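You operate a simulated robot arm through the tools that you are given. There is no shell and no other tool.

The job below is to be done with a simulated robot arm. You get a single attempt, and the scene is never put back.

## Task
Put the yellow strap roll away, wipe the spill and open the vent to 2.
Fine: roll into the van drawer, drawer shut; the pad goes back where it lay. Set down upright: wiping pad. What is to be rubbed or washed off counts as gone when no trace of it is left.

Only the result counts: the job must be done as asked and must still hold three seconds after the hand-in. Knocking over, shifting, dropping, spilling or breaking anything else fails it.

## Robot
A 7-joint arm with a fingered hand, fixed in place. Base frame: the origin is on the floor under the middle of its stand, x ahead of it, y to its left, z up; the work surface is at about z = 62. Units: cm, rad, N and s.
With the tool pointing down near the work surface it reaches from about 32 to 82 cm from the base axis. Its first joint turns from -2.007 to 2.007 rad. Payload 5 kg.
Tool frame: the origin (TCP) lies between the finger pads and is the grasp point; the fingertips stand 3.2 cm ahead of it; z points along the fingers, y is the line along which they close. The gripper opens to 16 cm; its body begins 8.9 cm behind the TCP. The gripper is a hand of 4 fingers: y runs from the thumb to the fingers, the wrist lies at [0, 0, -26.7] in the tool frame, and closing takes about 1.5 s.
Orientation is that of the tool frame in the base frame, as a unit quaternion [x, y, z, w]. With the fingers straight down and closing along the base's y, the tool's x points along the base's -x, its y along +y and its z along -z.

## Interface
- The arm moves only by the tool nudge_tool. Its argument "motion" is a list of rows, each an object of numbers (a shift or turn left out is 0, a gripper value left out holds the last): "tx", "ty", "tz": the shift along the tool's x, y, z in cm; "rx", "ry", "rz": the turn, a rotation vector about the tool's x, y, z in rad. In form: [{"tx": .., "ty": .., "tz": .., "rx": .., "ry": .., "rz": ..}, ...]. A call has 1 to 20 rows; each row shifts and turns the commanded pose from where the row before left it, along the tool's axes as they then stand. "hand" is the gripper command, from -1 (shut) to 1 (fully open), values between in proportion, set as the call begins (left out, the last holds). Each row takes 0.2 s and may step no farther than 5 cm and 0.15 rad from the row before; otherwise, or with a gripper value out of range, the whole call is refused. A pose out of reach is approached as far as the arm can. The call stops where the force on the tool passes 40 N (or 10 N more than at its start, if that is more) or the arm is blocked; 0.2 s more then pass. The fingers move at their own pace (about 10.8 cm/s each) and stop on an object; they squeeze with about 30 N. The grip force told is the motor's: it shows also when the fingers shut on nothing. Time passes only in rows, and 0.2 s behind the last, so rows that do not move let the fingers close. It gives the time, the measured TCP pose, the force on the tool (base axes), the opening and the grip force at its end, in the units of the frame above (readings bear some noise), with the torque about the TCP (base axes, N m) and any sound that the robot's microphone picked up.
- Cameras (640 x 400 px; columns grow to the right, rows downward): "scene" is fixed at [4.93, -50.26, 124.09]; the picture's right is [0.43, -0.90, 0.00], its down [-0.41, -0.19, -0.89] and it looks along [0.81, 0.38, -0.45] (base axes); focal length 302 px, centre (320, 200). "wrist" rides on the gripper at [8, -0.4, -11.4] in the tool frame; the picture's right is [0.05, 1.00, 0.00], its down [-0.82, 0.04, -0.58] and it looks along [-0.58, 0.03, 0.82] (tool axes); focal length 265 px, centre (320, 200). There is no depth. A picture from a camera that has moved, and an enlarged one, comes with that camera's place and axes in the base frame and with its lens.
- camera(camera): a new picture of that camera. The clock stands still meanwhile.
- move_column(by): slides the trunk up (or, below 0, down) by that many cm; the arm rides with it, the base frame stays. It gives what a move gives, with no picture.
- set_fingers(finger1, finger2, finger3, thumb_bend): sets how far each is bent, from 0 (flat) to 1 (curled in); at 0.3 the hand is open as for a grip, at 0.7 the pads meet at the TCP. One left out holds its place. A second passes; each finger stops where it meets its share of the squeeze, and holds until it gets a number again. A gripper value or a shape takes the hand back. It gives what a move gives, with no picture; readings hold the bend of each and the force on the fingers (four entries, about 0 where the hand has none), thumb and palm.
- hand_shape(shape): the hand has 4 fingers and takes this shape, open, in about a second: jaw (thumb against the fingers, like two jaws); tri (thumb and two fingers); tip (a fingertip pinch); poke (one finger out to press); point (the index stretched); flat (the hand flat); cup (the hand cupped); fist (a fist). The gripper value then closes the fingers along that shape, each until it touches; the sizes above hold for jaw. It gives what a move gives, with no picture.
- inspect(camera, box): a new picture of the part [left, top, right, bottom] of that camera's present view, enlarged. The clock stands still meanwhile.
- hand_in(): hands the job in; it is judged then, once.

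Nothing tells you positions but the pictures and the camera data. Unless the task says otherwise, let go and move clear before handing in.

The tools are called after ">>>" as name(argument=value, ...) on one line, values as JSON. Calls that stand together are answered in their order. nudge_tool: Moves the arm, as the interface text tells. Its arguments: {"type":"object","properties":{"motion":{"type":"array","items":{"type":"object","properties":{"tx":{"type":"number"},"ty":{"type":"number"},"tz":{"type":"number"},"rx":{"type":"number"},"ry":{"type":"number"},"rz":{"type":"number"}}}},"hand":{"type":"number"}},"required":["motion"]} The other tools are called the same way: move_column (by) moves the trunk up or down; hand_shape (shape) gives the hand a shape; set_fingers (finger1, finger2, finger3, thumb_bend) moves the fingers one by one; camera (camera) takes a picture; inspect (camera, box) takes an enlarged picture of a part of a camera's view; hand_in () hands the job in.

At the start:

```text
t: 0.0
ee_pos: [58.6, 18.42, 113.5]
tcp_rot: [0.0, 1.0, 0.001, -0.001]
ft_force: [-0.4, -0.5, -0.3]
ft_torque: [-0.01, 0.01, -0.02]
grip_width: 15.98
grip_force: 0.0
shape: jaw
bend: [0.3, 0.3, 0.3, 0.3]
finger forces: [0.0, 0.0, 0.0, 0.0, 0.0, 0.1]
trunk travel left (down, up): [-70.0, 29.0]
```

scene: 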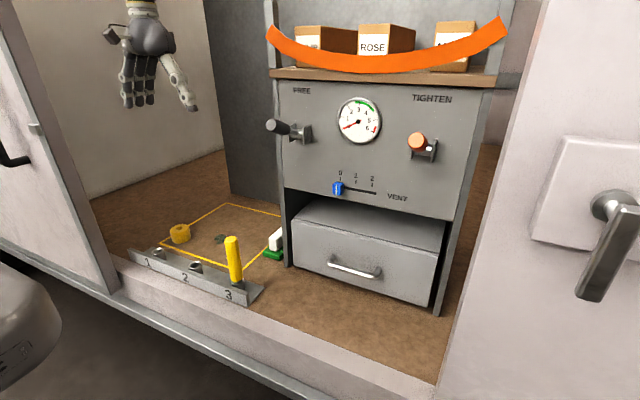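
wrist: 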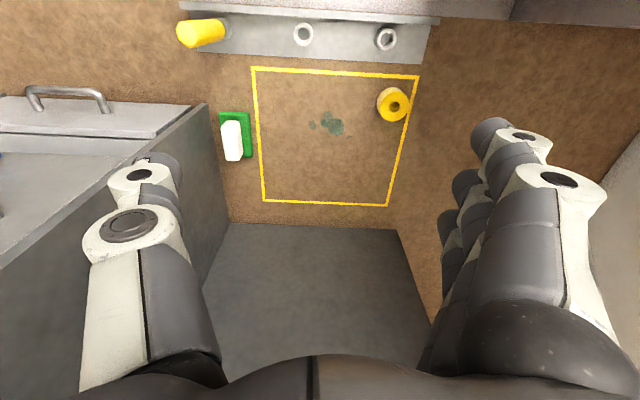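

I see a van side with a panel (vent slider at 0, drawer below), and a floor area with a yellow roll, a green stain, a pad with a white handle. I will look closer before moving.

>>> inspect(camera="scene", box=[110, 190, 310, 315])

>>> inspect(camera="scene", box=[270, 160, 470, 320])

>>> inspect(camera="wrist", box=[160, 0, 480, 220])

>>> inspect(camera="wrist", box=[0, 60, 260, 260])

```text
3.20 times, centred on (210, 252) of scene
camera zoom: at [4.93, -50.26, 124.09], right [0.43, -0.9, 0.0], down [-0.41, -0.19, -0.89], along [0.81, 0.38, -0.45], focal length 968 px, centre (672, 32)
```

zoom: 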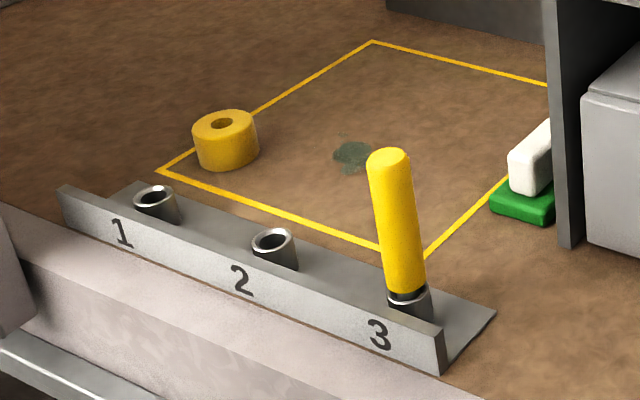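

```text
2.50 times, centred on (370, 240) of scene
camera zoom: at [4.93, -50.26, 124.09], right [0.43, -0.9, 0.0], down [-0.41, -0.19, -0.89], along [0.81, 0.38, -0.45], focal length 756 px, centre (195, 100)
```

zoom: 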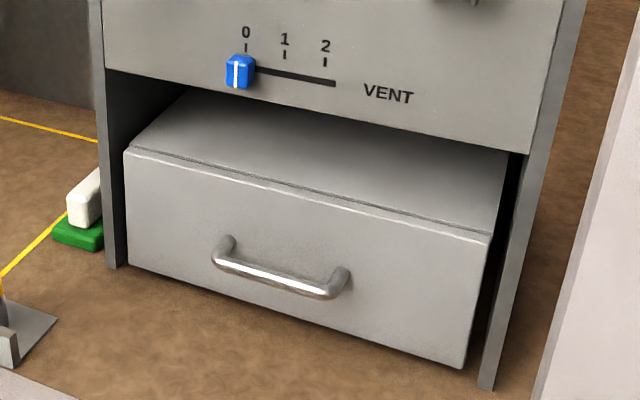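

```text
1.82 times, centred on (320, 110) of wrist
camera zoom: at [50.52, 17.98, 124.97], right [-0.05, 1.0, 0.0], down [0.82, 0.04, 0.58], along [0.58, 0.03, -0.82], focal length 483 px, centre (320, 364)
```

zoom: 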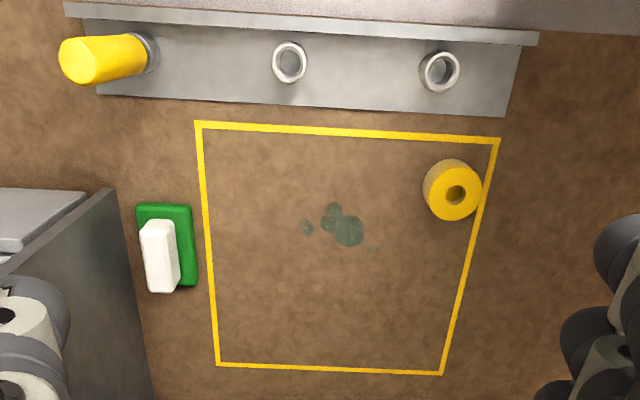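

```text
2.00 times, centred on (130, 160) of wrist
camera zoom: at [50.52, 17.98, 124.97], right [-0.05, 1.0, 0.0], down [0.82, 0.04, 0.58], along [0.58, 0.03, -0.82], focal length 531 px, centre (700, 280)
```

zoom: 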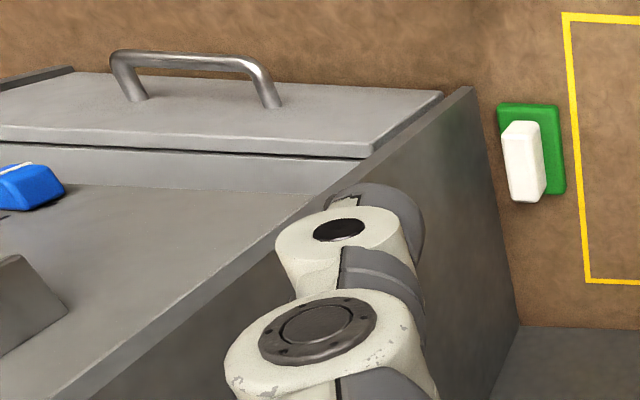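

The stain lies near (72.5, 22), the roll near (67, 35), the pad near (76, -0.6), the drawer handle bar near (64.5, -31, 73), and the vent knob near (67, -25.5, 93). I move back and across to face the drawer for a closer look before opening it.

>>> nudge_tool(motion=[{"tx": 1.3, "ty": -4.0}, {"tx": 1.3, "ty": -4.0}, {"tx": 1.3, "ty": -4.0}, {"tx": 1.3, "ty": -4.0}, {"tx": 1.3, "ty": -4.0}, {"tx": 1.3, "ty": -4.0}, {"tx": 1.3, "ty": -4.0}, {"tx": 1.3, "ty": -4.0}, {"tx": 1.3, "ty": -4.0}, {"tx": 1.3, "ty": -4.0}, {"tx": 1.3, "ty": -4.0}, {"tx": 1.3, "ty": -4.0}])

>>> camera(camera="wrist")

>>> camera(camera="scene")

```text
t: 2.6
ee_pos: [43.17, -29.71, 113.52]
tcp_rot: [-0.001, 1.0, 0.001, 0.0]
ft_force: [-0.7, 0.0, 1.0]
ft_torque: [0.03, -0.01, 0.0]
grip_width: 15.96
grip_force: 0.0
shape: jaw
bend: [0.3, 0.3, 0.3, 0.3]
finger forces: [0.0, 0.0, 0.0, 0.0, 0.0, 0.1]
trunk travel left (down, up): [-70.0, 29.0]
```

```text
taken
camera wrist: at [35.01, -30.19, 124.97], right [-0.05, 1.0, 0.0], down [0.82, 0.04, 0.58], along [0.58, 0.03, -0.82], focal length 265 px, centre (320, 200)
```

wrist: 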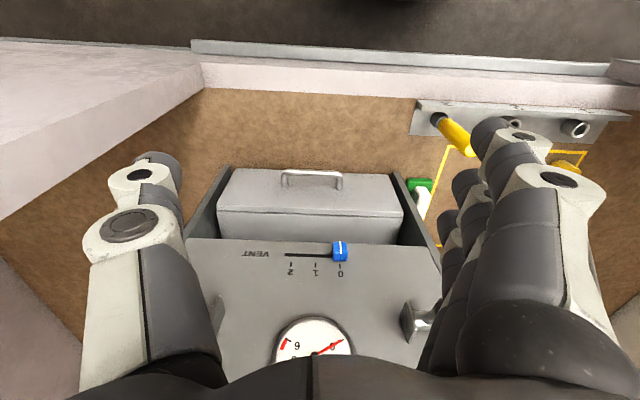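

```text
taken
```

scene: 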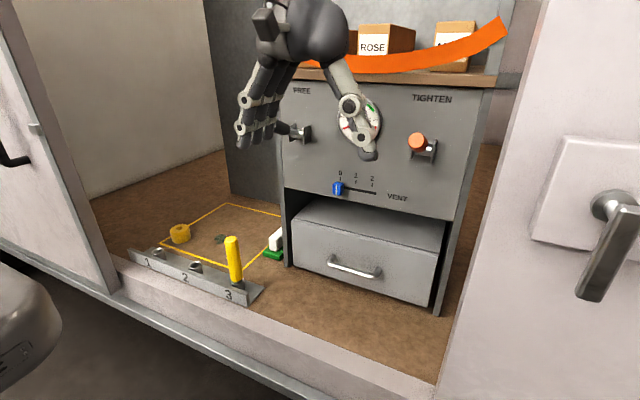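

The handle bar, blue knob and panel are now all in the wrist view. I zoom in on them to fix their positions.

>>> inspect(camera="wrist", box=[180, 150, 440, 312])

>>> inspect(camera="scene", box=[310, 160, 420, 229])

>>> inspect(camera="scene", box=[280, 220, 440, 320])

```text
2.46 times, centred on (310, 231) of wrist
camera zoom: at [35.01, -30.19, 124.97], right [-0.05, 1.0, 0.0], down [0.82, 0.04, 0.58], along [0.58, 0.03, -0.82], focal length 653 px, centre (345, 124)
```

zoom: 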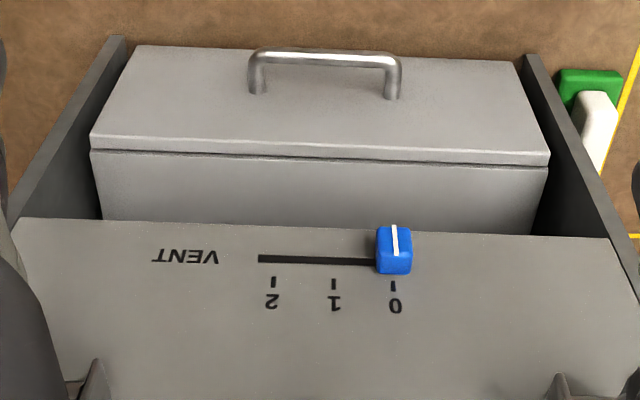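

```text
5.80 times, centred on (365, 194) of scene
camera zoom: at [4.93, -50.26, 124.09], right [0.43, -0.9, 0.0], down [-0.41, -0.19, -0.89], along [0.81, 0.38, -0.45], focal length 1753 px, centre (59, 232)
```

zoom: 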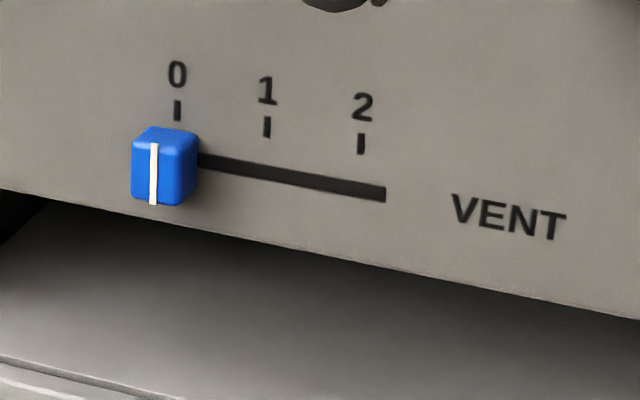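

```text
4.00 times, centred on (360, 270) of scene
camera zoom: at [4.93, -50.26, 124.09], right [0.43, -0.9, 0.0], down [-0.41, -0.19, -0.89], along [0.81, 0.38, -0.45], focal length 1210 px, centre (160, -80)
```

zoom: 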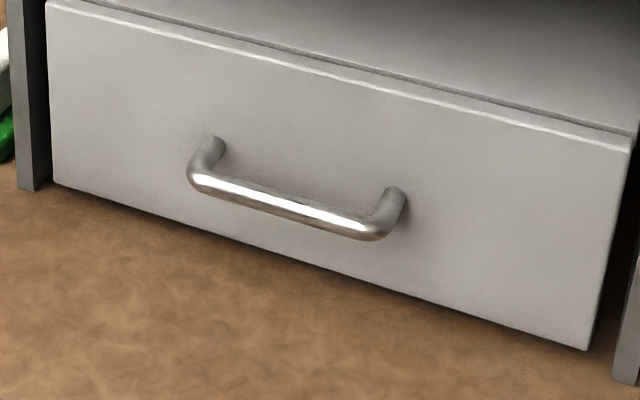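

The bar works out to about (67.3, -30.3, 69.7), roughly 15 cm long, with the drawer face near x = 71.5. I turn the hand so its fingers close across the bar and then tilt it 45° forward.

>>> nudge_tool(motion=[{"rz": 0.1428}, {"rz": 0.1428}, {"rz": 0.1428}, {"rz": 0.1428}, {"rz": 0.1428}, {"rz": 0.1428}, {"rz": 0.1428}, {"rz": 0.1428}, {"rz": 0.1428}, {"rz": 0.1428}, {"rz": 0.1428}, {"rx": -0.131}, {"rx": -0.131}, {"rx": -0.131}, {"rx": -0.131}, {"rx": -0.131}, {"rx": -0.131}])

>>> camera(camera="scene")

>>> camera(camera="wrist")

```text
t: 6.2
ee_pos: [42.91, -29.57, 113.62]
tcp_rot: [0.653, 0.652, 0.272, 0.272]
ft_force: [0.5, 0.1, -1.1]
ft_torque: [-0.01, -0.01, -0.01]
grip_width: 15.98
grip_force: 0.1
shape: jaw
bend: [0.3, 0.3, 0.3, 0.3]
finger forces: [0.0, 0.1, 0.0, 0.0, 0.1, 0.0]
trunk travel left (down, up): [-70.0, 29.0]
```

```text
taken
```

scene: 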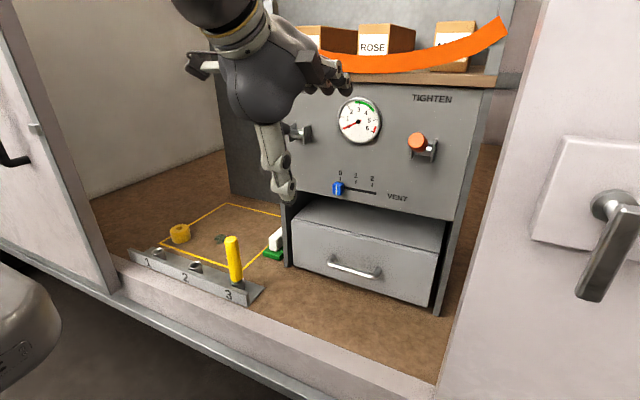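

```text
taken
camera wrist: at [34.59, -21.58, 121.32], right [0.7, 0.05, 0.71], down [-0.38, -0.82, 0.44], along [0.6, -0.58, -0.55], focal length 265 px, centre (320, 200)
```

wrist: 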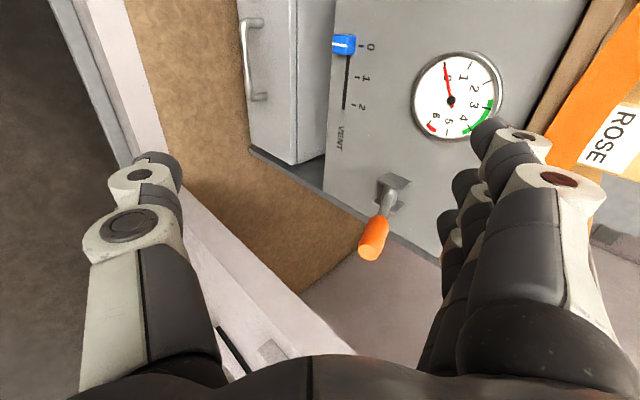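

The hand reached the tilted pose without trouble. I part-close the fingers and come down to a staging point about 10 cm behind the bar along the tool axis.

>>> nudge_tool(hand=-0.1, motion=[{"tx": -0.08, "ty": -1.55, "tz": 4.2}, {"tx": -0.08, "ty": -1.55, "tz": 4.2}, {"tx": -0.08, "ty": -1.55, "tz": 4.2}, {"tx": -0.08, "ty": -1.55, "tz": 4.2}, {"tx": -0.08, "ty": -1.55, "tz": 4.2}, {"tx": -0.08, "ty": -1.55, "tz": 4.2}, {"tx": -0.08, "ty": -1.55, "tz": 4.2}, {"tx": -0.08, "ty": -1.55, "tz": 4.2}, {"tx": -0.08, "ty": -1.55, "tz": 4.2}])

>>> camera(camera="scene")

>>> camera(camera="wrist")

```text
t: 8.2
ee_pos: [60.03, -30.35, 76.89]
tcp_rot: [0.653, 0.653, 0.271, 0.272]
ft_force: [0.0, 0.1, 0.2]
ft_torque: [0.03, 0.03, -0.03]
grip_width: 7.24
grip_force: 0.1
shape: jaw
bend: [0.73, 0.73, 0.73, 0.7]
finger forces: [0.0, 0.0, 0.1, 0.0, 0.0, 0.1]
trunk travel left (down, up): [-70.0, 29.0]
```

```text
taken
```

scene: 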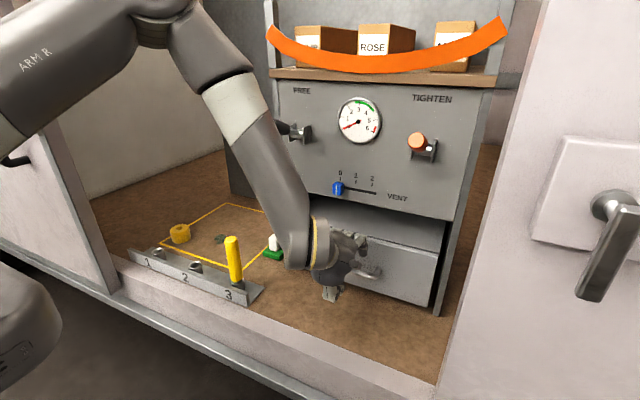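

```text
taken
camera wrist: at [51.57, -22.32, 84.74], right [0.71, 0.05, 0.71], down [-0.38, -0.82, 0.44], along [0.6, -0.58, -0.56], focal length 265 px, centre (320, 200)
```

wrist: 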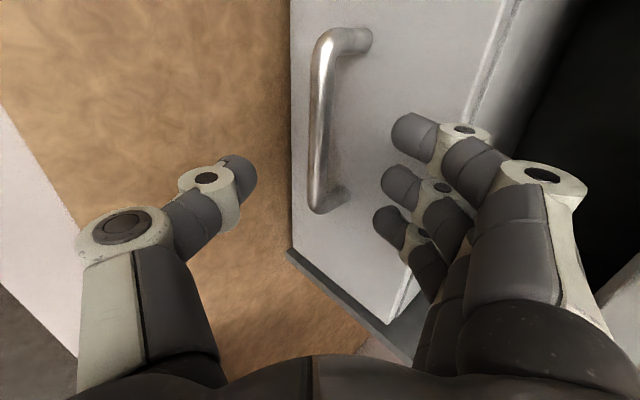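

The bar runs between thumb and fingers, almost exactly on the approach axis. I narrow the opening and advance 6 cm, then look again.

>>> nudge_tool(hand=-0.35, motion=[{"tz": 0}, {"tz": 1.5}, {"tz": 1.5}, {"tz": 1.5}, {"tz": 1.5}, {"tz": 0}])

>>> camera(camera="wrist")

>>> inspect(camera="scene", box=[270, 190, 450, 310])

```text
t: 9.6
ee_pos: [64.17, -30.22, 72.8]
tcp_rot: [0.652, 0.654, 0.271, 0.271]
ft_force: [-1.8, -0.1, 0.9]
ft_torque: [0.02, -0.06, 0.02]
grip_width: 5.22
grip_force: 0.1
shape: jaw
bend: [0.73, 0.73, 0.73, 0.7]
finger forces: [0.7, 0.6, 0.7, 0.1, 0.0, 0.0]
trunk travel left (down, up): [-70.0, 29.0]
```

```text
taken
camera wrist: at [55.74, -22.38, 80.54], right [0.71, 0.05, 0.71], down [-0.38, -0.82, 0.44], along [0.6, -0.58, -0.56], focal length 265 px, centre (320, 200)
```

wrist: 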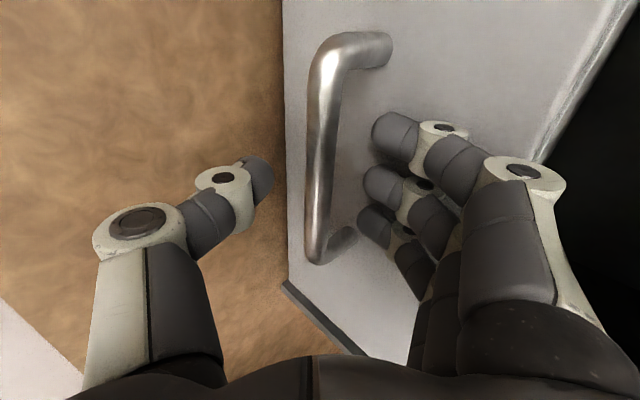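

```text
3.33 times, centred on (360, 250) of scene
camera zoom: at [4.93, -50.26, 124.09], right [0.43, -0.9, 0.0], down [-0.41, -0.19, -0.89], along [0.81, 0.38, -0.45], focal length 1008 px, centre (187, 33)
```

zoom: 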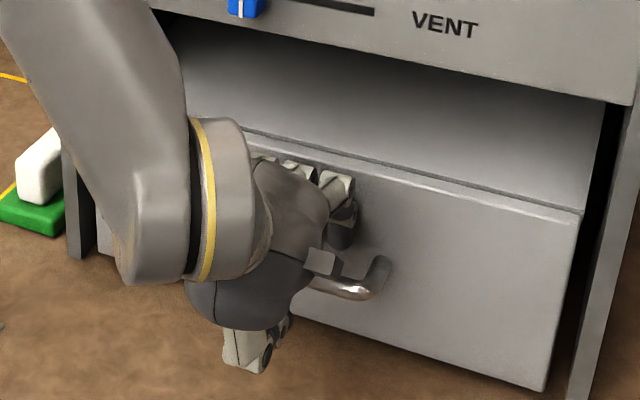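

The fingertips are just touching the drawer face while the bar is still about 3 cm ahead of the TCP. I back off, flatten the approach to about 28° below horizontal, narrow the opening and line up again.

>>> nudge_tool(hand=-0.5, motion=[{"tz": -1.5}, {"tz": -1.5}, {"rx": -0.15}, {"rx": -0.15}, {"ty": -2.0}, {"tz": 0}])

>>> camera(camera="wrist")

>>> inspect(camera="scene", box=[270, 190, 450, 310])

```text
t: 11.0
ee_pos: [61.07, -30.31, 73.15]
tcp_rot: [0.605, 0.606, 0.366, 0.366]
ft_force: [-0.4, -0.5, 0.3]
ft_torque: [-0.01, -0.03, 0.04]
grip_width: 4.02
grip_force: 0.0
shape: jaw
bend: [0.73, 0.73, 0.73, 0.7]
finger forces: [0.0, 0.1, 0.0, 0.0, 0.0, 0.0]
trunk travel left (down, up): [-70.0, 29.0]
```

```text
taken
camera wrist: at [50.8, -22.35, 78.07], right [0.46, 0.05, 0.88], down [-0.49, -0.82, 0.31], along [0.74, -0.58, -0.35], focal length 265 px, centre (320, 200)
```

wrist: 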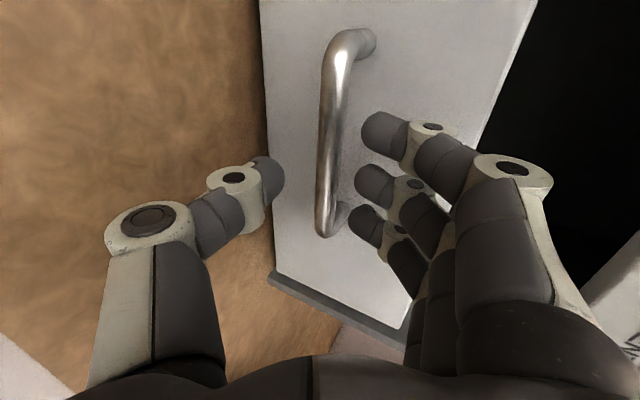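

```text
3.33 times, centred on (360, 250) of scene
camera zoom: at [4.93, -50.26, 124.09], right [0.43, -0.9, 0.0], down [-0.41, -0.19, -0.89], along [0.81, 0.38, -0.45], focal length 1008 px, centre (187, 33)
```

zoom: 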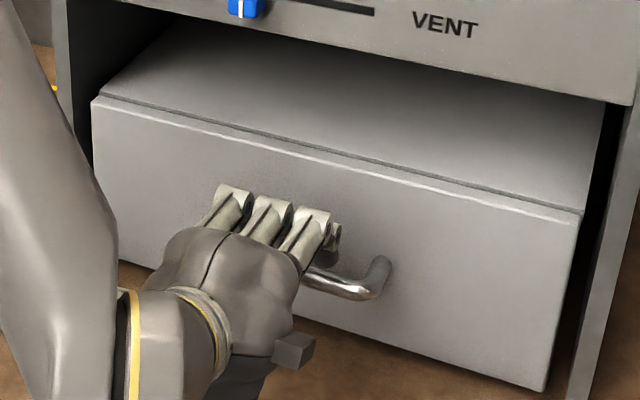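

The bar lies between thumb and fingertips with about 6 cm to go. I advance slowly and stop just short of the bar centre.

>>> nudge_tool(motion=[{"tz": 1.0}, {"tz": 1.0}, {"tz": 1.0}, {"tz": 1.0}, {"tz": 0.5}, {"tz": 0}])

>>> camera(camera="wrist")

```text
t: 12.4
ee_pos: [65.01, -30.42, 70.98]
tcp_rot: [0.605, 0.606, 0.365, 0.366]
ft_force: [-10.2, 0.9, 3.5]
ft_torque: [-0.03, -0.23, 0.01]
grip_width: 3.99
grip_force: 0.0
shape: jaw
bend: [0.74, 0.74, 0.74, 0.7]
finger forces: [3.0, 3.0, 3.0, 0.0, 0.0, 0.0]
trunk travel left (down, up): [-70.0, 29.0]
```

```text
taken
camera wrist: at [54.69, -22.35, 75.99], right [0.47, 0.05, 0.88], down [-0.49, -0.81, 0.31], along [0.74, -0.58, -0.35], focal length 265 px, centre (320, 200)
```

wrist: 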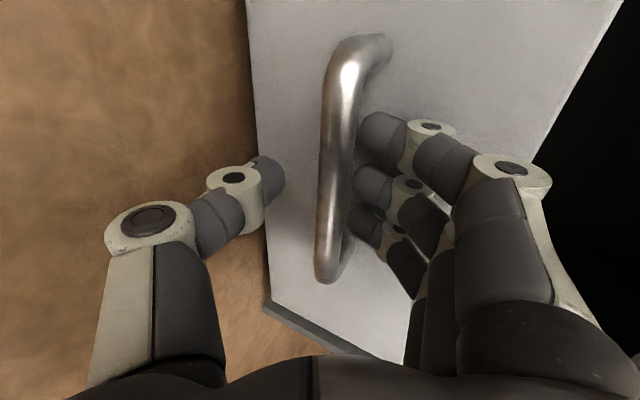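

The fingertips are past the bar and lightly touching the drawer face. I ease back slightly and close on the bar.

>>> nudge_tool(hand=-1, motion=[{"tz": -0.4}, {"tz": 0}, {"tz": 0}, {"tz": 0}, {"tz": 0}, {"tz": 0}, {"tz": 0}, {"tz": 0}])

>>> camera(camera="wrist")

```text
t: 14.2
ee_pos: [64.82, -30.2, 70.9]
tcp_rot: [0.605, 0.606, 0.366, 0.364]
ft_force: [-1.9, 4.7, -26.2]
ft_torque: [-0.03, 0.19, 0.06]
grip_width: 0.21
grip_force: 29.7
shape: jaw
bend: [0.74, 0.74, 0.74, 0.67]
finger forces: [2.1, 0.0, 2.5, 0.0, 29.6, 0.1]
trunk travel left (down, up): [-70.0, 29.0]
```

```text
taken
camera wrist: at [54.49, -22.26, 75.99], right [0.47, 0.05, 0.88], down [-0.49, -0.82, 0.31], along [0.74, -0.58, -0.36], focal length 265 px, centre (320, 200)
```

wrist: 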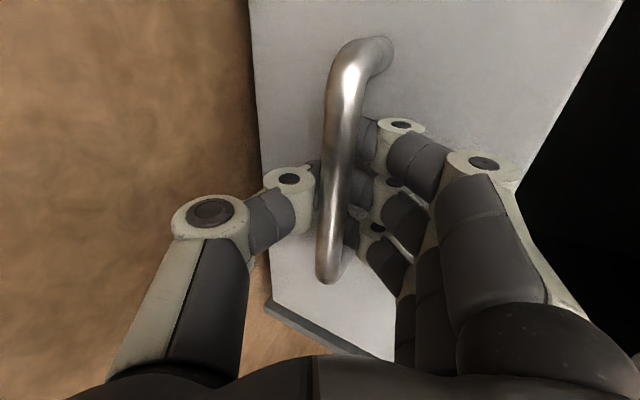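

The thumb presses up on the bar and the fingertips sit behind it. I try a short pull straight back.

>>> nudge_tool(motion=[{"ty": -0.47, "tz": -0.883}, {"ty": -0.47, "tz": -0.883}, {"ty": -0.47, "tz": -0.883}, {"ty": -0.47, "tz": -0.883}, {"tz": 0}])

>>> camera(camera="wrist")

>>> inspect(camera="scene", box=[270, 190, 450, 310])

```text
t: 15.4
ee_pos: [60.69, -30.31, 71.07]
tcp_rot: [0.606, 0.606, 0.365, 0.364]
ft_force: [-0.4, 6.9, -25.4]
ft_torque: [0.03, 0.18, 0.06]
grip_width: 0.24
grip_force: 29.9
shape: jaw
bend: [0.74, 0.74, 0.74, 0.66]
finger forces: [1.9, 0.0, 2.5, 0.0, 29.6, 0.0]
trunk travel left (down, up): [-70.0, 29.0]
```

```text
taken
camera wrist: at [50.49, -22.28, 76.01], right [0.47, 0.05, 0.88], down [-0.49, -0.82, 0.31], along [0.74, -0.58, -0.36], focal length 265 px, centre (320, 200)
```

wrist: 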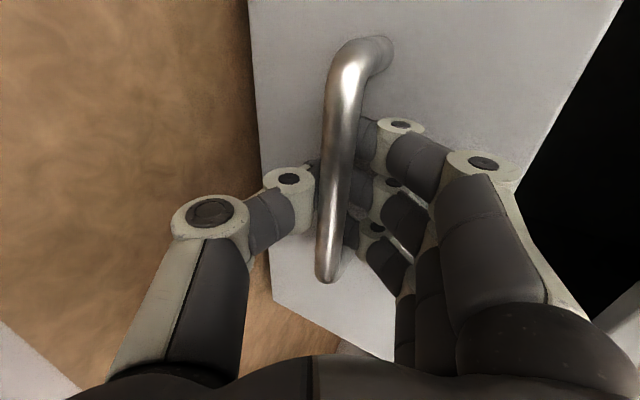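

```text
3.33 times, centred on (360, 250) of scene
camera zoom: at [4.93, -50.26, 124.09], right [0.43, -0.9, 0.0], down [-0.41, -0.19, -0.89], along [0.81, 0.38, -0.45], focal length 1008 px, centre (187, 33)
```

zoom: 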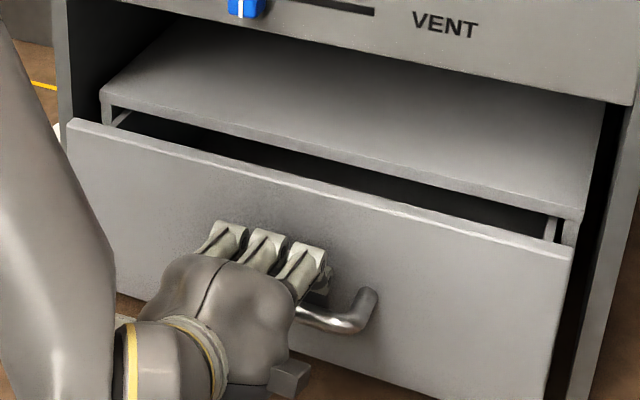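

The drawer slides freely. I pull it out about 15 cm more.

>>> nudge_tool(motion=[{"ty": -0.7, "tz": -1.32}, {"ty": -0.7, "tz": -1.32}, {"ty": -0.7, "tz": -1.32}, {"ty": -0.7, "tz": -1.32}, {"ty": -0.7, "tz": -1.32}, {"ty": -0.7, "tz": -1.32}, {"ty": -0.7, "tz": -1.32}, {"ty": -0.7, "tz": -1.32}, {"ty": -0.7, "tz": -1.32}, {"ty": -0.7, "tz": -1.32}, {"tz": 0}])

>>> camera(camera="scene")

```text
t: 17.6
ee_pos: [47.18, -30.25, 71.6]
tcp_rot: [0.607, 0.598, 0.373, 0.367]
ft_force: [1.2, 0.3, -34.9]
ft_torque: [-0.03, 0.18, 0.0]
grip_width: 0.18
grip_force: 29.5
shape: jaw
bend: [0.75, 0.75, 0.74, 0.65]
finger forces: [1.0, 0.0, 1.6, 0.0, 36.9, 0.1]
trunk travel left (down, up): [-70.0, 29.0]
stopped in row 10: the force on the tool passed its limit at 44 N (the readings are from after the stop); the commanded pose is now the measured one
```

```text
taken
```

scene: 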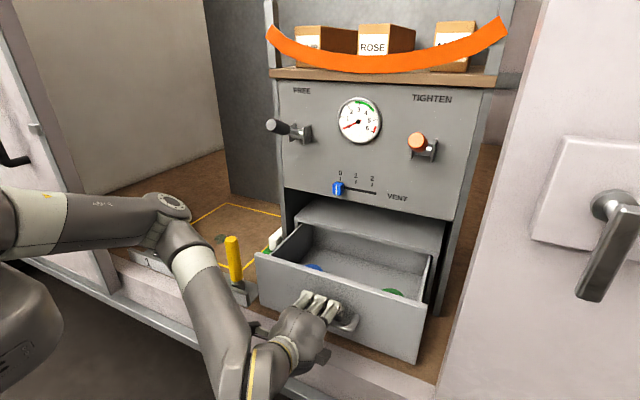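

The drawer is out by about 17.5 cm and I can see a blue and a green thing inside it. I release the bar the same way I came in and back away upward to look inside.

>>> nudge_tool(hand=-0.5, motion=[{"tz": 0}, {"tz": 0}, {"tz": 0}, {"tz": -1.0}, {"tz": -1.5}, {"tz": -2.0}, {"tz": -2.0}])

>>> camera(camera="wrist")

>>> inspect(camera="scene", box=[220, 190, 460, 370])

```text
t: 19.0
ee_pos: [49.0, -29.87, 80.53]
tcp_rot: [0.582, 0.541, 0.439, 0.419]
ft_force: [-0.1, 0.4, 0.5]
ft_torque: [-0.05, 0.0, 0.0]
grip_width: 1.44
grip_force: 30.4
shape: jaw
bend: [0.72, 0.68, 0.69, 0.75]
finger forces: [0.1, 0.0, 0.0, 0.1, 0.0, 0.0]
trunk travel left (down, up): [-70.0, 29.0]
stopped in row 7: the arm was blocked; the commanded pose is now the measured one
```

```text
taken
camera wrist: at [38.06, -21.79, 83.61], right [0.26, -0.01, 0.96], down [-0.57, -0.81, 0.14], along [0.78, -0.59, -0.22], focal length 265 px, centre (320, 200)
```

wrist: 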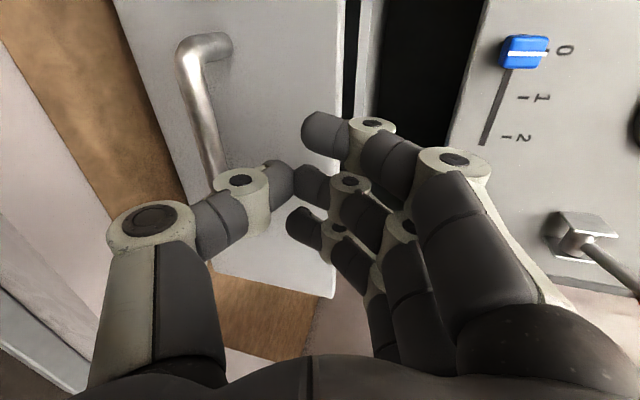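

```text
2.22 times, centred on (340, 280) of scene
camera zoom: at [4.93, -50.26, 124.09], right [0.43, -0.9, 0.0], down [-0.41, -0.19, -0.89], along [0.81, 0.38, -0.45], focal length 672 px, centre (276, 22)
```

zoom: 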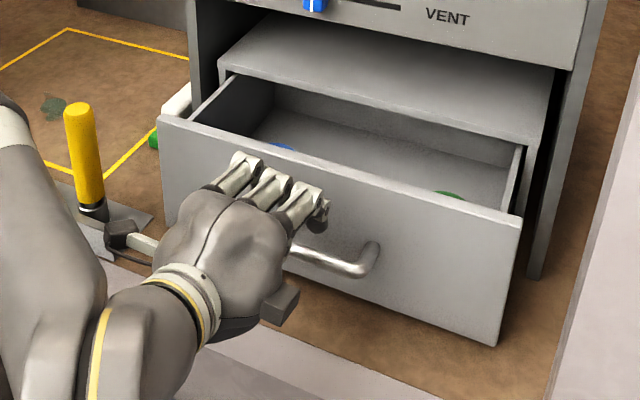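

The arm ran into its own limit close to the base, but nothing is being touched now. I go straight up and then turn the hand back to pointing down over the drawer.

>>> nudge_tool(hand=0, motion=[{"tx": 0.17, "ty": 2.89, "tz": -0.79}, {"tx": 0.17, "ty": 2.89, "tz": -0.79}, {"tx": 0.17, "ty": 2.89, "tz": -0.79}, {"tx": 0.17, "ty": 2.89, "tz": -0.79}, {"tx": 0.17, "ty": 2.89, "tz": -0.79}, {"tx": 0.17, "ty": 2.89, "tz": -0.79}, {"tx": 0.17, "ty": 2.89, "tz": -0.79}, {"tx": 0.17, "ty": 2.89, "tz": -0.79}])

>>> camera(camera="scene")

```text
t: 19.8
ee_pos: [52.13, -28.65, 93.24]
tcp_rot: [0.559, 0.493, 0.501, 0.44]
ft_force: [0.5, -0.7, -0.1]
ft_torque: [-0.02, -0.03, 0.01]
grip_width: 7.98
grip_force: 0.0
shape: jaw
bend: [0.72, 0.72, 0.72, 0.7]
finger forces: [0.1, 0.0, 0.0, 0.1, 0.0, 0.0]
trunk travel left (down, up): [-70.0, 29.0]
stopped in row 3: the arm was blocked; the commanded pose is now the measured one
```

```text
taken
```

scene: 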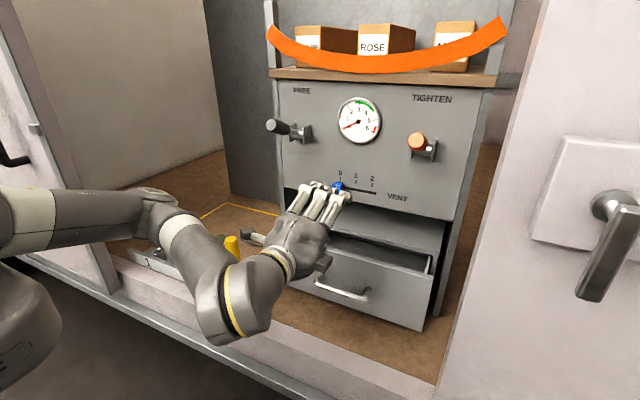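

The hand rose further than commanded because the wrist is too close to the base when the hand points level. Pitching the hand down brings the wrist up and away from that limit, so I do that in a few steps.

>>> nudge_tool(motion=[{"rx": 0.12}, {"rx": 0.12}, {"rx": 0.12}, {"rx": 0.12}])

```text
t: 20.4
ee_pos: [54.99, -27.4, 102.07]
tcp_rot: [0.559, 0.479, 0.537, 0.413]
ft_force: [0.3, 0.1, 0.3]
ft_torque: [0.0, -0.03, -0.02]
grip_width: 8.0
grip_force: 0.0
shape: jaw
bend: [0.72, 0.72, 0.72, 0.7]
finger forces: [0.1, 0.1, 0.1, 0.0, 0.0, 0.0]
trunk travel left (down, up): [-70.0, 29.0]
stopped in row 2: the arm was blocked; the commanded pose is now the measured one
```

The hand is still drifting upward and forward. I hold still for a moment to see whether it settles, and take a picture.

>>> nudge_tool(motion=[{"tz": 0}])

>>> camera(camera="scene")

>>> camera(camera="wrist")

```text
t: 20.8
ee_pos: [54.92, -27.28, 102.01]
tcp_rot: [0.558, 0.48, 0.537, 0.412]
ft_force: [-0.6, -0.1, 0.2]
ft_torque: [0.03, 0.02, 0.03]
grip_width: 8.0
grip_force: 0.0
shape: jaw
bend: [0.72, 0.72, 0.72, 0.7]
finger forces: [0.1, 0.0, 0.0, 0.0, 0.0, 0.0]
trunk travel left (down, up): [-70.0, 29.0]
```

```text
taken
```

scene: 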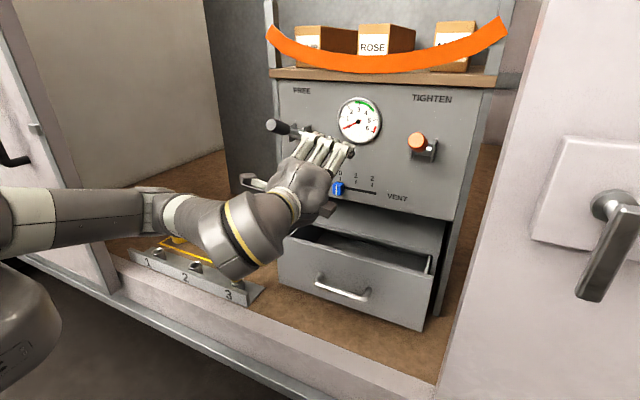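

```text
taken
camera wrist: at [43.2, -20.04, 104.3], right [0.09, -0.15, 0.98], down [-0.54, -0.84, -0.08], along [0.84, -0.52, -0.16], focal length 265 px, centre (320, 200)
```

wrist: 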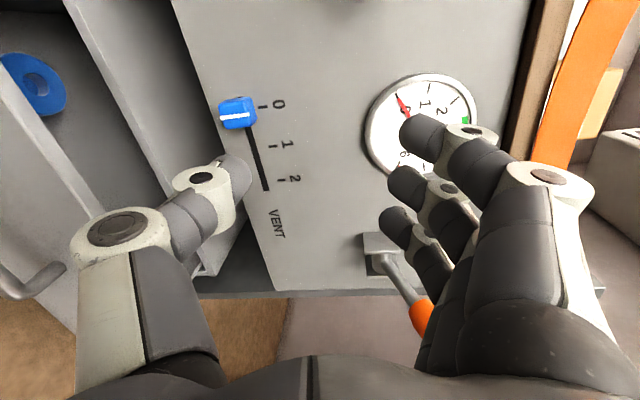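

I need to check the yellow rod in hole 3, since the forearm is passing near it and hides it in this picture.

>>> inspect(camera="scene", box=[110, 170, 310, 315])

```text
2.76 times, centred on (210, 242) of scene
camera zoom: at [4.93, -50.26, 124.09], right [0.43, -0.9, 0.0], down [-0.41, -0.19, -0.89], along [0.81, 0.38, -0.45], focal length 834 px, centre (623, 83)
```

zoom: 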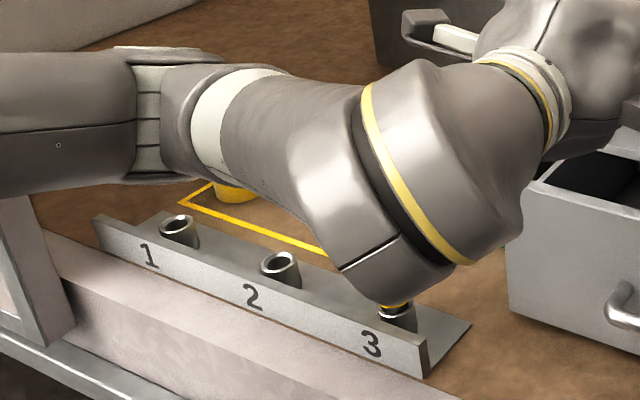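

The rod still sits in hole 3; the forearm is just in front of it in the camera's view. I test the arm's response with small moves before going on.

>>> nudge_tool(motion=[{"rx": 0.05}])

```text
t: 21.4
ee_pos: [55.64, -26.74, 104.92]
tcp_rot: [0.552, 0.472, 0.554, 0.407]
ft_force: [-0.8, 0.1, 0.4]
ft_torque: [0.05, 0.02, -0.01]
grip_width: 7.97
grip_force: 0.1
shape: jaw
bend: [0.72, 0.72, 0.72, 0.7]
finger forces: [0.1, 0.1, 0.1, 0.0, 0.0, 0.1]
trunk travel left (down, up): [-70.0, 29.0]
stopped in row 1: the arm was blocked; the commanded pose is now the measured one
```

>>> nudge_tool(motion=[{"tz": 0.5}])

```text
t: 21.8
ee_pos: [56.15, -26.7, 104.57]
tcp_rot: [0.554, 0.475, 0.552, 0.404]
ft_force: [0.3, -0.3, 0.5]
ft_torque: [0.02, -0.02, 0.0]
grip_width: 7.98
grip_force: 0.2
shape: jaw
bend: [0.72, 0.72, 0.72, 0.7]
finger forces: [0.0, 0.0, 0.1, 0.0, 0.0, 0.0]
trunk travel left (down, up): [-70.0, 29.0]
```

Moving forward responds correctly, so the limit is toward the base. I go a little forward and up, then try pitching down again in small steps.

>>> nudge_tool(motion=[{"tz": 0.7, "rx": 0.03}, {"tz": 0.7, "rx": 0.03}])

>>> nudge_tool(motion=[{"ty": 0.5}, {"ty": 0.5}])

```text
t: 22.4
ee_pos: [57.34, -26.54, 104.64]
tcp_rot: [0.565, 0.49, 0.539, 0.387]
ft_force: [-0.2, 0.6, 0.1]
ft_torque: [0.04, 0.01, -0.06]
grip_width: 8.0
grip_force: 0.0
shape: jaw
bend: [0.72, 0.72, 0.72, 0.7]
finger forces: [0.0, 0.1, 0.0, 0.1, 0.1, 0.0]
trunk travel left (down, up): [-70.0, 29.0]
```

```text
t: 23.0
ee_pos: [57.6, -26.77, 105.56]
tcp_rot: [0.566, 0.489, 0.538, 0.388]
ft_force: [-1.2, -0.3, -0.4]
ft_torque: [-0.01, 0.01, -0.02]
grip_width: 8.0
grip_force: 0.1
shape: jaw
bend: [0.72, 0.72, 0.72, 0.7]
finger forces: [0.0, 0.0, 0.1, 0.0, 0.0, 0.0]
trunk travel left (down, up): [-70.0, 29.0]
```

It responds normally again. I continue pitching the hand down in place.

>>> nudge_tool(motion=[{"rx": 0.06}, {"rx": 0.06}, {"rx": 0.08}, {"rx": 0.08}, {"rx": 0.1}, {"rx": 0.1}])

```text
t: 23.6
ee_pos: [57.65, -26.3, 114.99]
tcp_rot: [0.537, 0.48, 0.574, 0.389]
ft_force: [0.0, -0.2, -0.5]
ft_torque: [-0.01, -0.01, -0.01]
grip_width: 7.99
grip_force: 0.0
shape: jaw
bend: [0.72, 0.72, 0.72, 0.7]
finger forces: [0.1, 0.1, 0.0, 0.0, 0.0, 0.1]
trunk travel left (down, up): [-70.0, 29.0]
stopped in row 3: the arm was blocked; the commanded pose is now the measured one
```

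The arm jumped upward again. I check clearance to the shelf strap and levers before trying anything else.

>>> camera(camera="scene")

>>> camera(camera="wrist")

```text
taken
```

scene: 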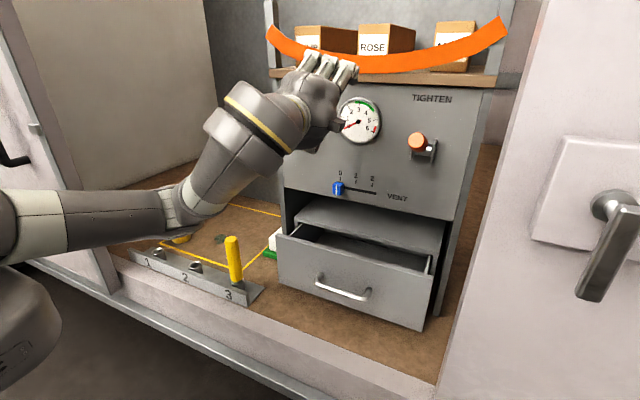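

```text
taken
camera wrist: at [45.36, -19.95, 117.1], right [0.06, -0.19, 0.98], down [-0.47, -0.87, -0.14], along [0.88, -0.45, -0.14], focal length 265 px, centre (320, 200)
```

wrist: 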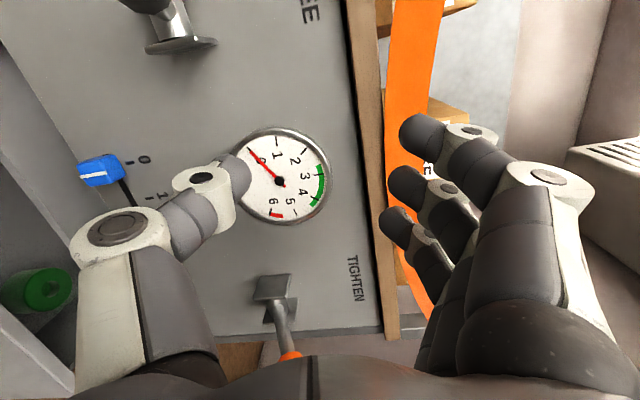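

The elbow now sits below the wrist, so the wrist joint cannot flex downward. I will lower the hand with the arm and raise the trunk in exchange, which brings the forearm back to pointing down.

>>> nudge_tool(motion=[{"tx": -0.36, "ty": -1.45, "tz": 0.06}, {"tx": -0.36, "ty": -1.45, "tz": 0.06}, {"tx": -0.36, "ty": -1.45, "tz": 0.06}, {"tx": -0.36, "ty": -1.45, "tz": 0.06}, {"tx": -0.36, "ty": -1.45, "tz": 0.06}, {"tx": -0.36, "ty": -1.45, "tz": 0.06}])

```text
t: 25.0
ee_pos: [57.22, -27.02, 108.13]
tcp_rot: [0.529, 0.469, 0.581, 0.403]
ft_force: [-0.1, -0.2, -0.2]
ft_torque: [0.0, -0.02, -0.01]
grip_width: 7.99
grip_force: 0.0
shape: jaw
bend: [0.72, 0.72, 0.72, 0.7]
finger forces: [0.0, 0.0, 0.0, 0.0, 0.0, 0.0]
trunk travel left (down, up): [-70.0, 29.0]
```

>>> nudge_tool(motion=[{"tx": -0.36, "ty": -1.45, "tz": 0.06}, {"tx": -0.36, "ty": -1.45, "tz": 0.06}, {"tx": -0.36, "ty": -1.45, "tz": 0.06}, {"tx": -0.36, "ty": -1.45, "tz": 0.06}])

>>> camera(camera="scene")

```text
t: 26.2
ee_pos: [57.47, -27.33, 103.09]
tcp_rot: [0.526, 0.46, 0.587, 0.409]
ft_force: [-0.7, 0.1, 0.1]
ft_torque: [0.0, -0.03, 0.01]
grip_width: 7.99
grip_force: 0.1
shape: jaw
bend: [0.72, 0.72, 0.72, 0.7]
finger forces: [0.1, 0.0, 0.0, 0.0, 0.0, 0.0]
trunk travel left (down, up): [-70.0, 29.0]
stopped in row 4: the arm was blocked; the commanded pose is now the measured one
```

```text
taken
```

scene: 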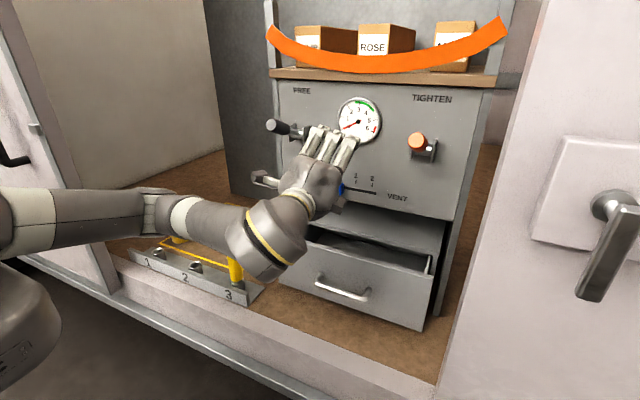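

I think the forearm-roll joint is at its limit because the wrist is folded in close to the base. Turning the hand to the left moves the wrist outward, so I try that in small steps.

>>> nudge_tool(motion=[{"ry": 0.06}, {"ry": 0.06}, {"ry": 0.06}])

```text
t: 27.1
ee_pos: [58.26, -26.52, 109.08]
tcp_rot: [0.431, 0.462, 0.672, 0.387]
ft_force: [-0.8, 0.6, -0.4]
ft_torque: [0.0, 0.01, 0.01]
grip_width: 7.98
grip_force: 0.0
shape: jaw
bend: [0.72, 0.72, 0.72, 0.7]
finger forces: [0.0, 0.0, 0.0, 0.0, 0.0, 0.0]
trunk travel left (down, up): [-70.0, 29.0]
stopped in row 3: the arm was blocked; the commanded pose is now the measured one
```

>>> nudge_tool(motion=[{"ry": 0.05}, {"ry": 0.05}])

```text
t: 27.9
ee_pos: [58.45, -25.89, 112.52]
tcp_rot: [0.371, 0.464, 0.713, 0.373]
ft_force: [-1.0, -0.2, 0.2]
ft_torque: [0.01, 0.01, -0.04]
grip_width: 7.98
grip_force: 0.0
shape: jaw
bend: [0.72, 0.72, 0.72, 0.7]
finger forces: [0.1, 0.1, 0.1, 0.0, 0.0, 0.0]
trunk travel left (down, up): [-70.0, 29.0]
stopped in row 2: the arm was blocked; the commanded pose is now the measured one
```

>>> camera(camera="scene")

>>> camera(camera="wrist")

```text
taken
```

scene: 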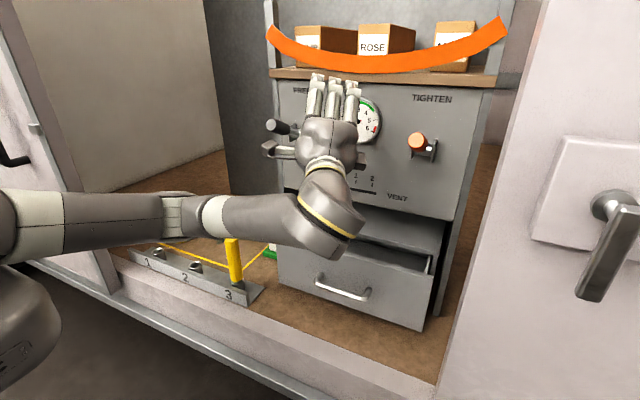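

```text
taken
camera wrist: at [44.93, -23.26, 110.27], right [-0.21, -0.24, 0.95], down [-0.15, -0.95, -0.28], along [0.97, -0.2, 0.16], focal length 265 px, centre (320, 200)
```

wrist: 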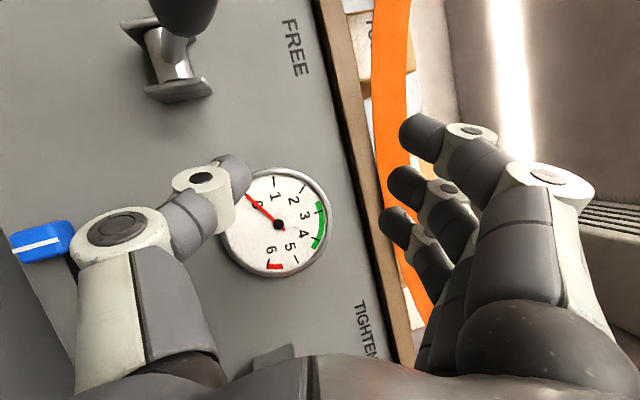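

From the picture the wrist is bent back by more than 110°, so that is the joint at its limit. Turning the hand to the right, in line with the forearm, should free it; I do that while easing back from the levers.

>>> nudge_tool(motion=[{"ry": -0.08, "tx": 0.3, "tz": -0.5}, {"ry": -0.08, "tx": 0.25, "tz": -0.5}, {"ry": -0.08, "tx": 0.2, "tz": -0.5}, {"ry": -0.08, "tx": 0.15, "tz": -0.5}])

```text
t: 28.9
ee_pos: [56.27, -25.71, 111.71]
tcp_rot: [0.484, 0.401, 0.641, 0.44]
ft_force: [0.5, 0.6, -0.6]
ft_torque: [0.0, -0.02, -0.02]
grip_width: 7.97
grip_force: 0.1
shape: jaw
bend: [0.72, 0.72, 0.72, 0.7]
finger forces: [0.0, 0.1, 0.0, 0.1, 0.1, 0.0]
trunk travel left (down, up): [-70.0, 29.0]
```

That moved cleanly. I keep turning right while easing back.

>>> nudge_tool(motion=[{"ry": -0.1, "tx": 0.05, "tz": -0.7}, {"ry": -0.1, "tx": 0.0, "tz": -0.7}, {"ry": -0.1, "tx": -0.1, "tz": -0.7}, {"ry": -0.1, "tx": -0.15, "tz": -0.7}, {"ry": -0.1, "tx": -0.2, "tz": -0.7}])

>>> camera(camera="scene")

```text
t: 30.1
ee_pos: [55.03, -27.46, 111.1]
tcp_rot: [0.626, 0.279, 0.503, 0.526]
ft_force: [-0.1, 0.4, -0.7]
ft_torque: [0.02, -0.02, 0.07]
grip_width: 7.99
grip_force: 0.1
shape: jaw
bend: [0.72, 0.72, 0.72, 0.7]
finger forces: [0.1, 0.1, 0.0, 0.0, 0.1, 0.1]
out of reach, approached as far as the arm can: row 4, 5
trunk travel left (down, up): [-70.0, 29.0]
```

```text
taken
```

scene: 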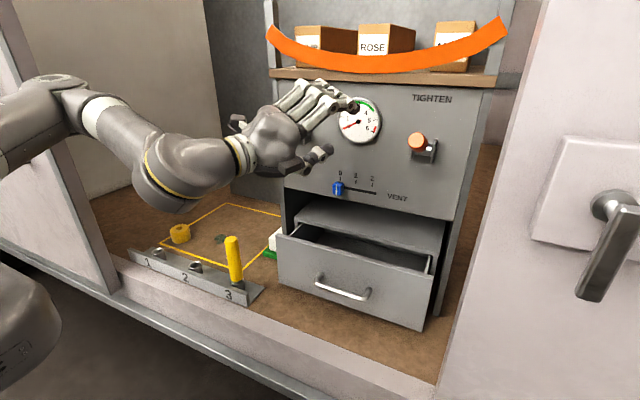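

The elbow is up again and the forearm comes down to the hand. Now I pitch the hand down.

>>> nudge_tool(motion=[{"rx": 0.08}, {"rx": 0.1}, {"rx": 0.1}, {"rx": 0.1}])

```text
t: 31.1
ee_pos: [54.92, -27.52, 111.1]
tcp_rot: [0.714, 0.37, 0.441, 0.397]
ft_force: [-0.3, -0.7, 0.4]
ft_torque: [0.01, 0.0, 0.04]
grip_width: 7.99
grip_force: 0.1
shape: jaw
bend: [0.72, 0.72, 0.72, 0.7]
finger forces: [0.0, 0.0, 0.1, 0.0, 0.0, 0.1]
trunk travel left (down, up): [-70.0, 29.0]
```

Pitching down works now. I continue.

>>> nudge_tool(motion=[{"rx": 0.12}, {"rx": 0.12}, {"rx": 0.12}, {"rx": 0.12}, {"rx": 0.12}, {"rx": 0.12}, {"rx": 0.12}, {"rx": 0.12}])

>>> camera(camera="scene")

>>> camera(camera="wrist")

```text
t: 33.0
ee_pos: [55.03, -27.4, 111.09]
tcp_rot: [0.818, 0.532, 0.22, 0.023]
ft_force: [0.2, -0.6, 0.0]
ft_torque: [-0.06, 0.01, -0.02]
grip_width: 8.01
grip_force: 0.1
shape: jaw
bend: [0.72, 0.72, 0.72, 0.7]
finger forces: [0.1, 0.0, 0.0, 0.0, 0.0, 0.0]
trunk travel left (down, up): [-70.0, 29.0]
```

```text
taken
```

scene: 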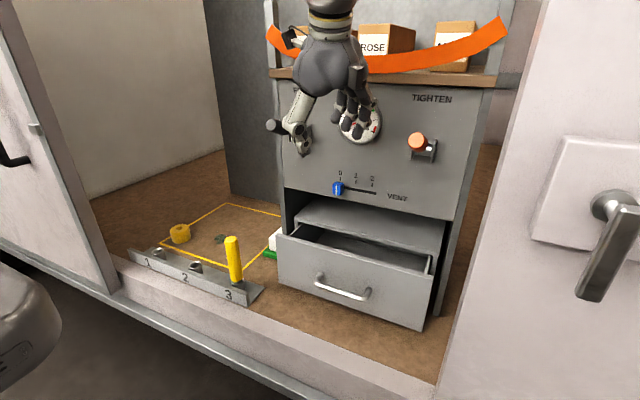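

```text
taken
camera wrist: at [52.89, -22.59, 124.04], right [0.88, -0.39, 0.29], down [-0.46, -0.85, 0.26], along [0.15, -0.36, -0.92], focal length 265 px, centre (320, 200)
```

wrist: 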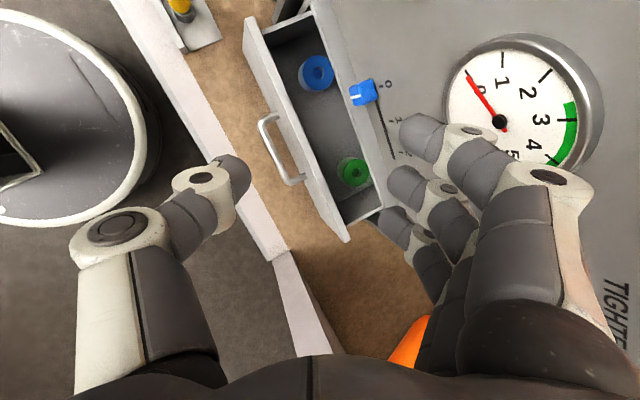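

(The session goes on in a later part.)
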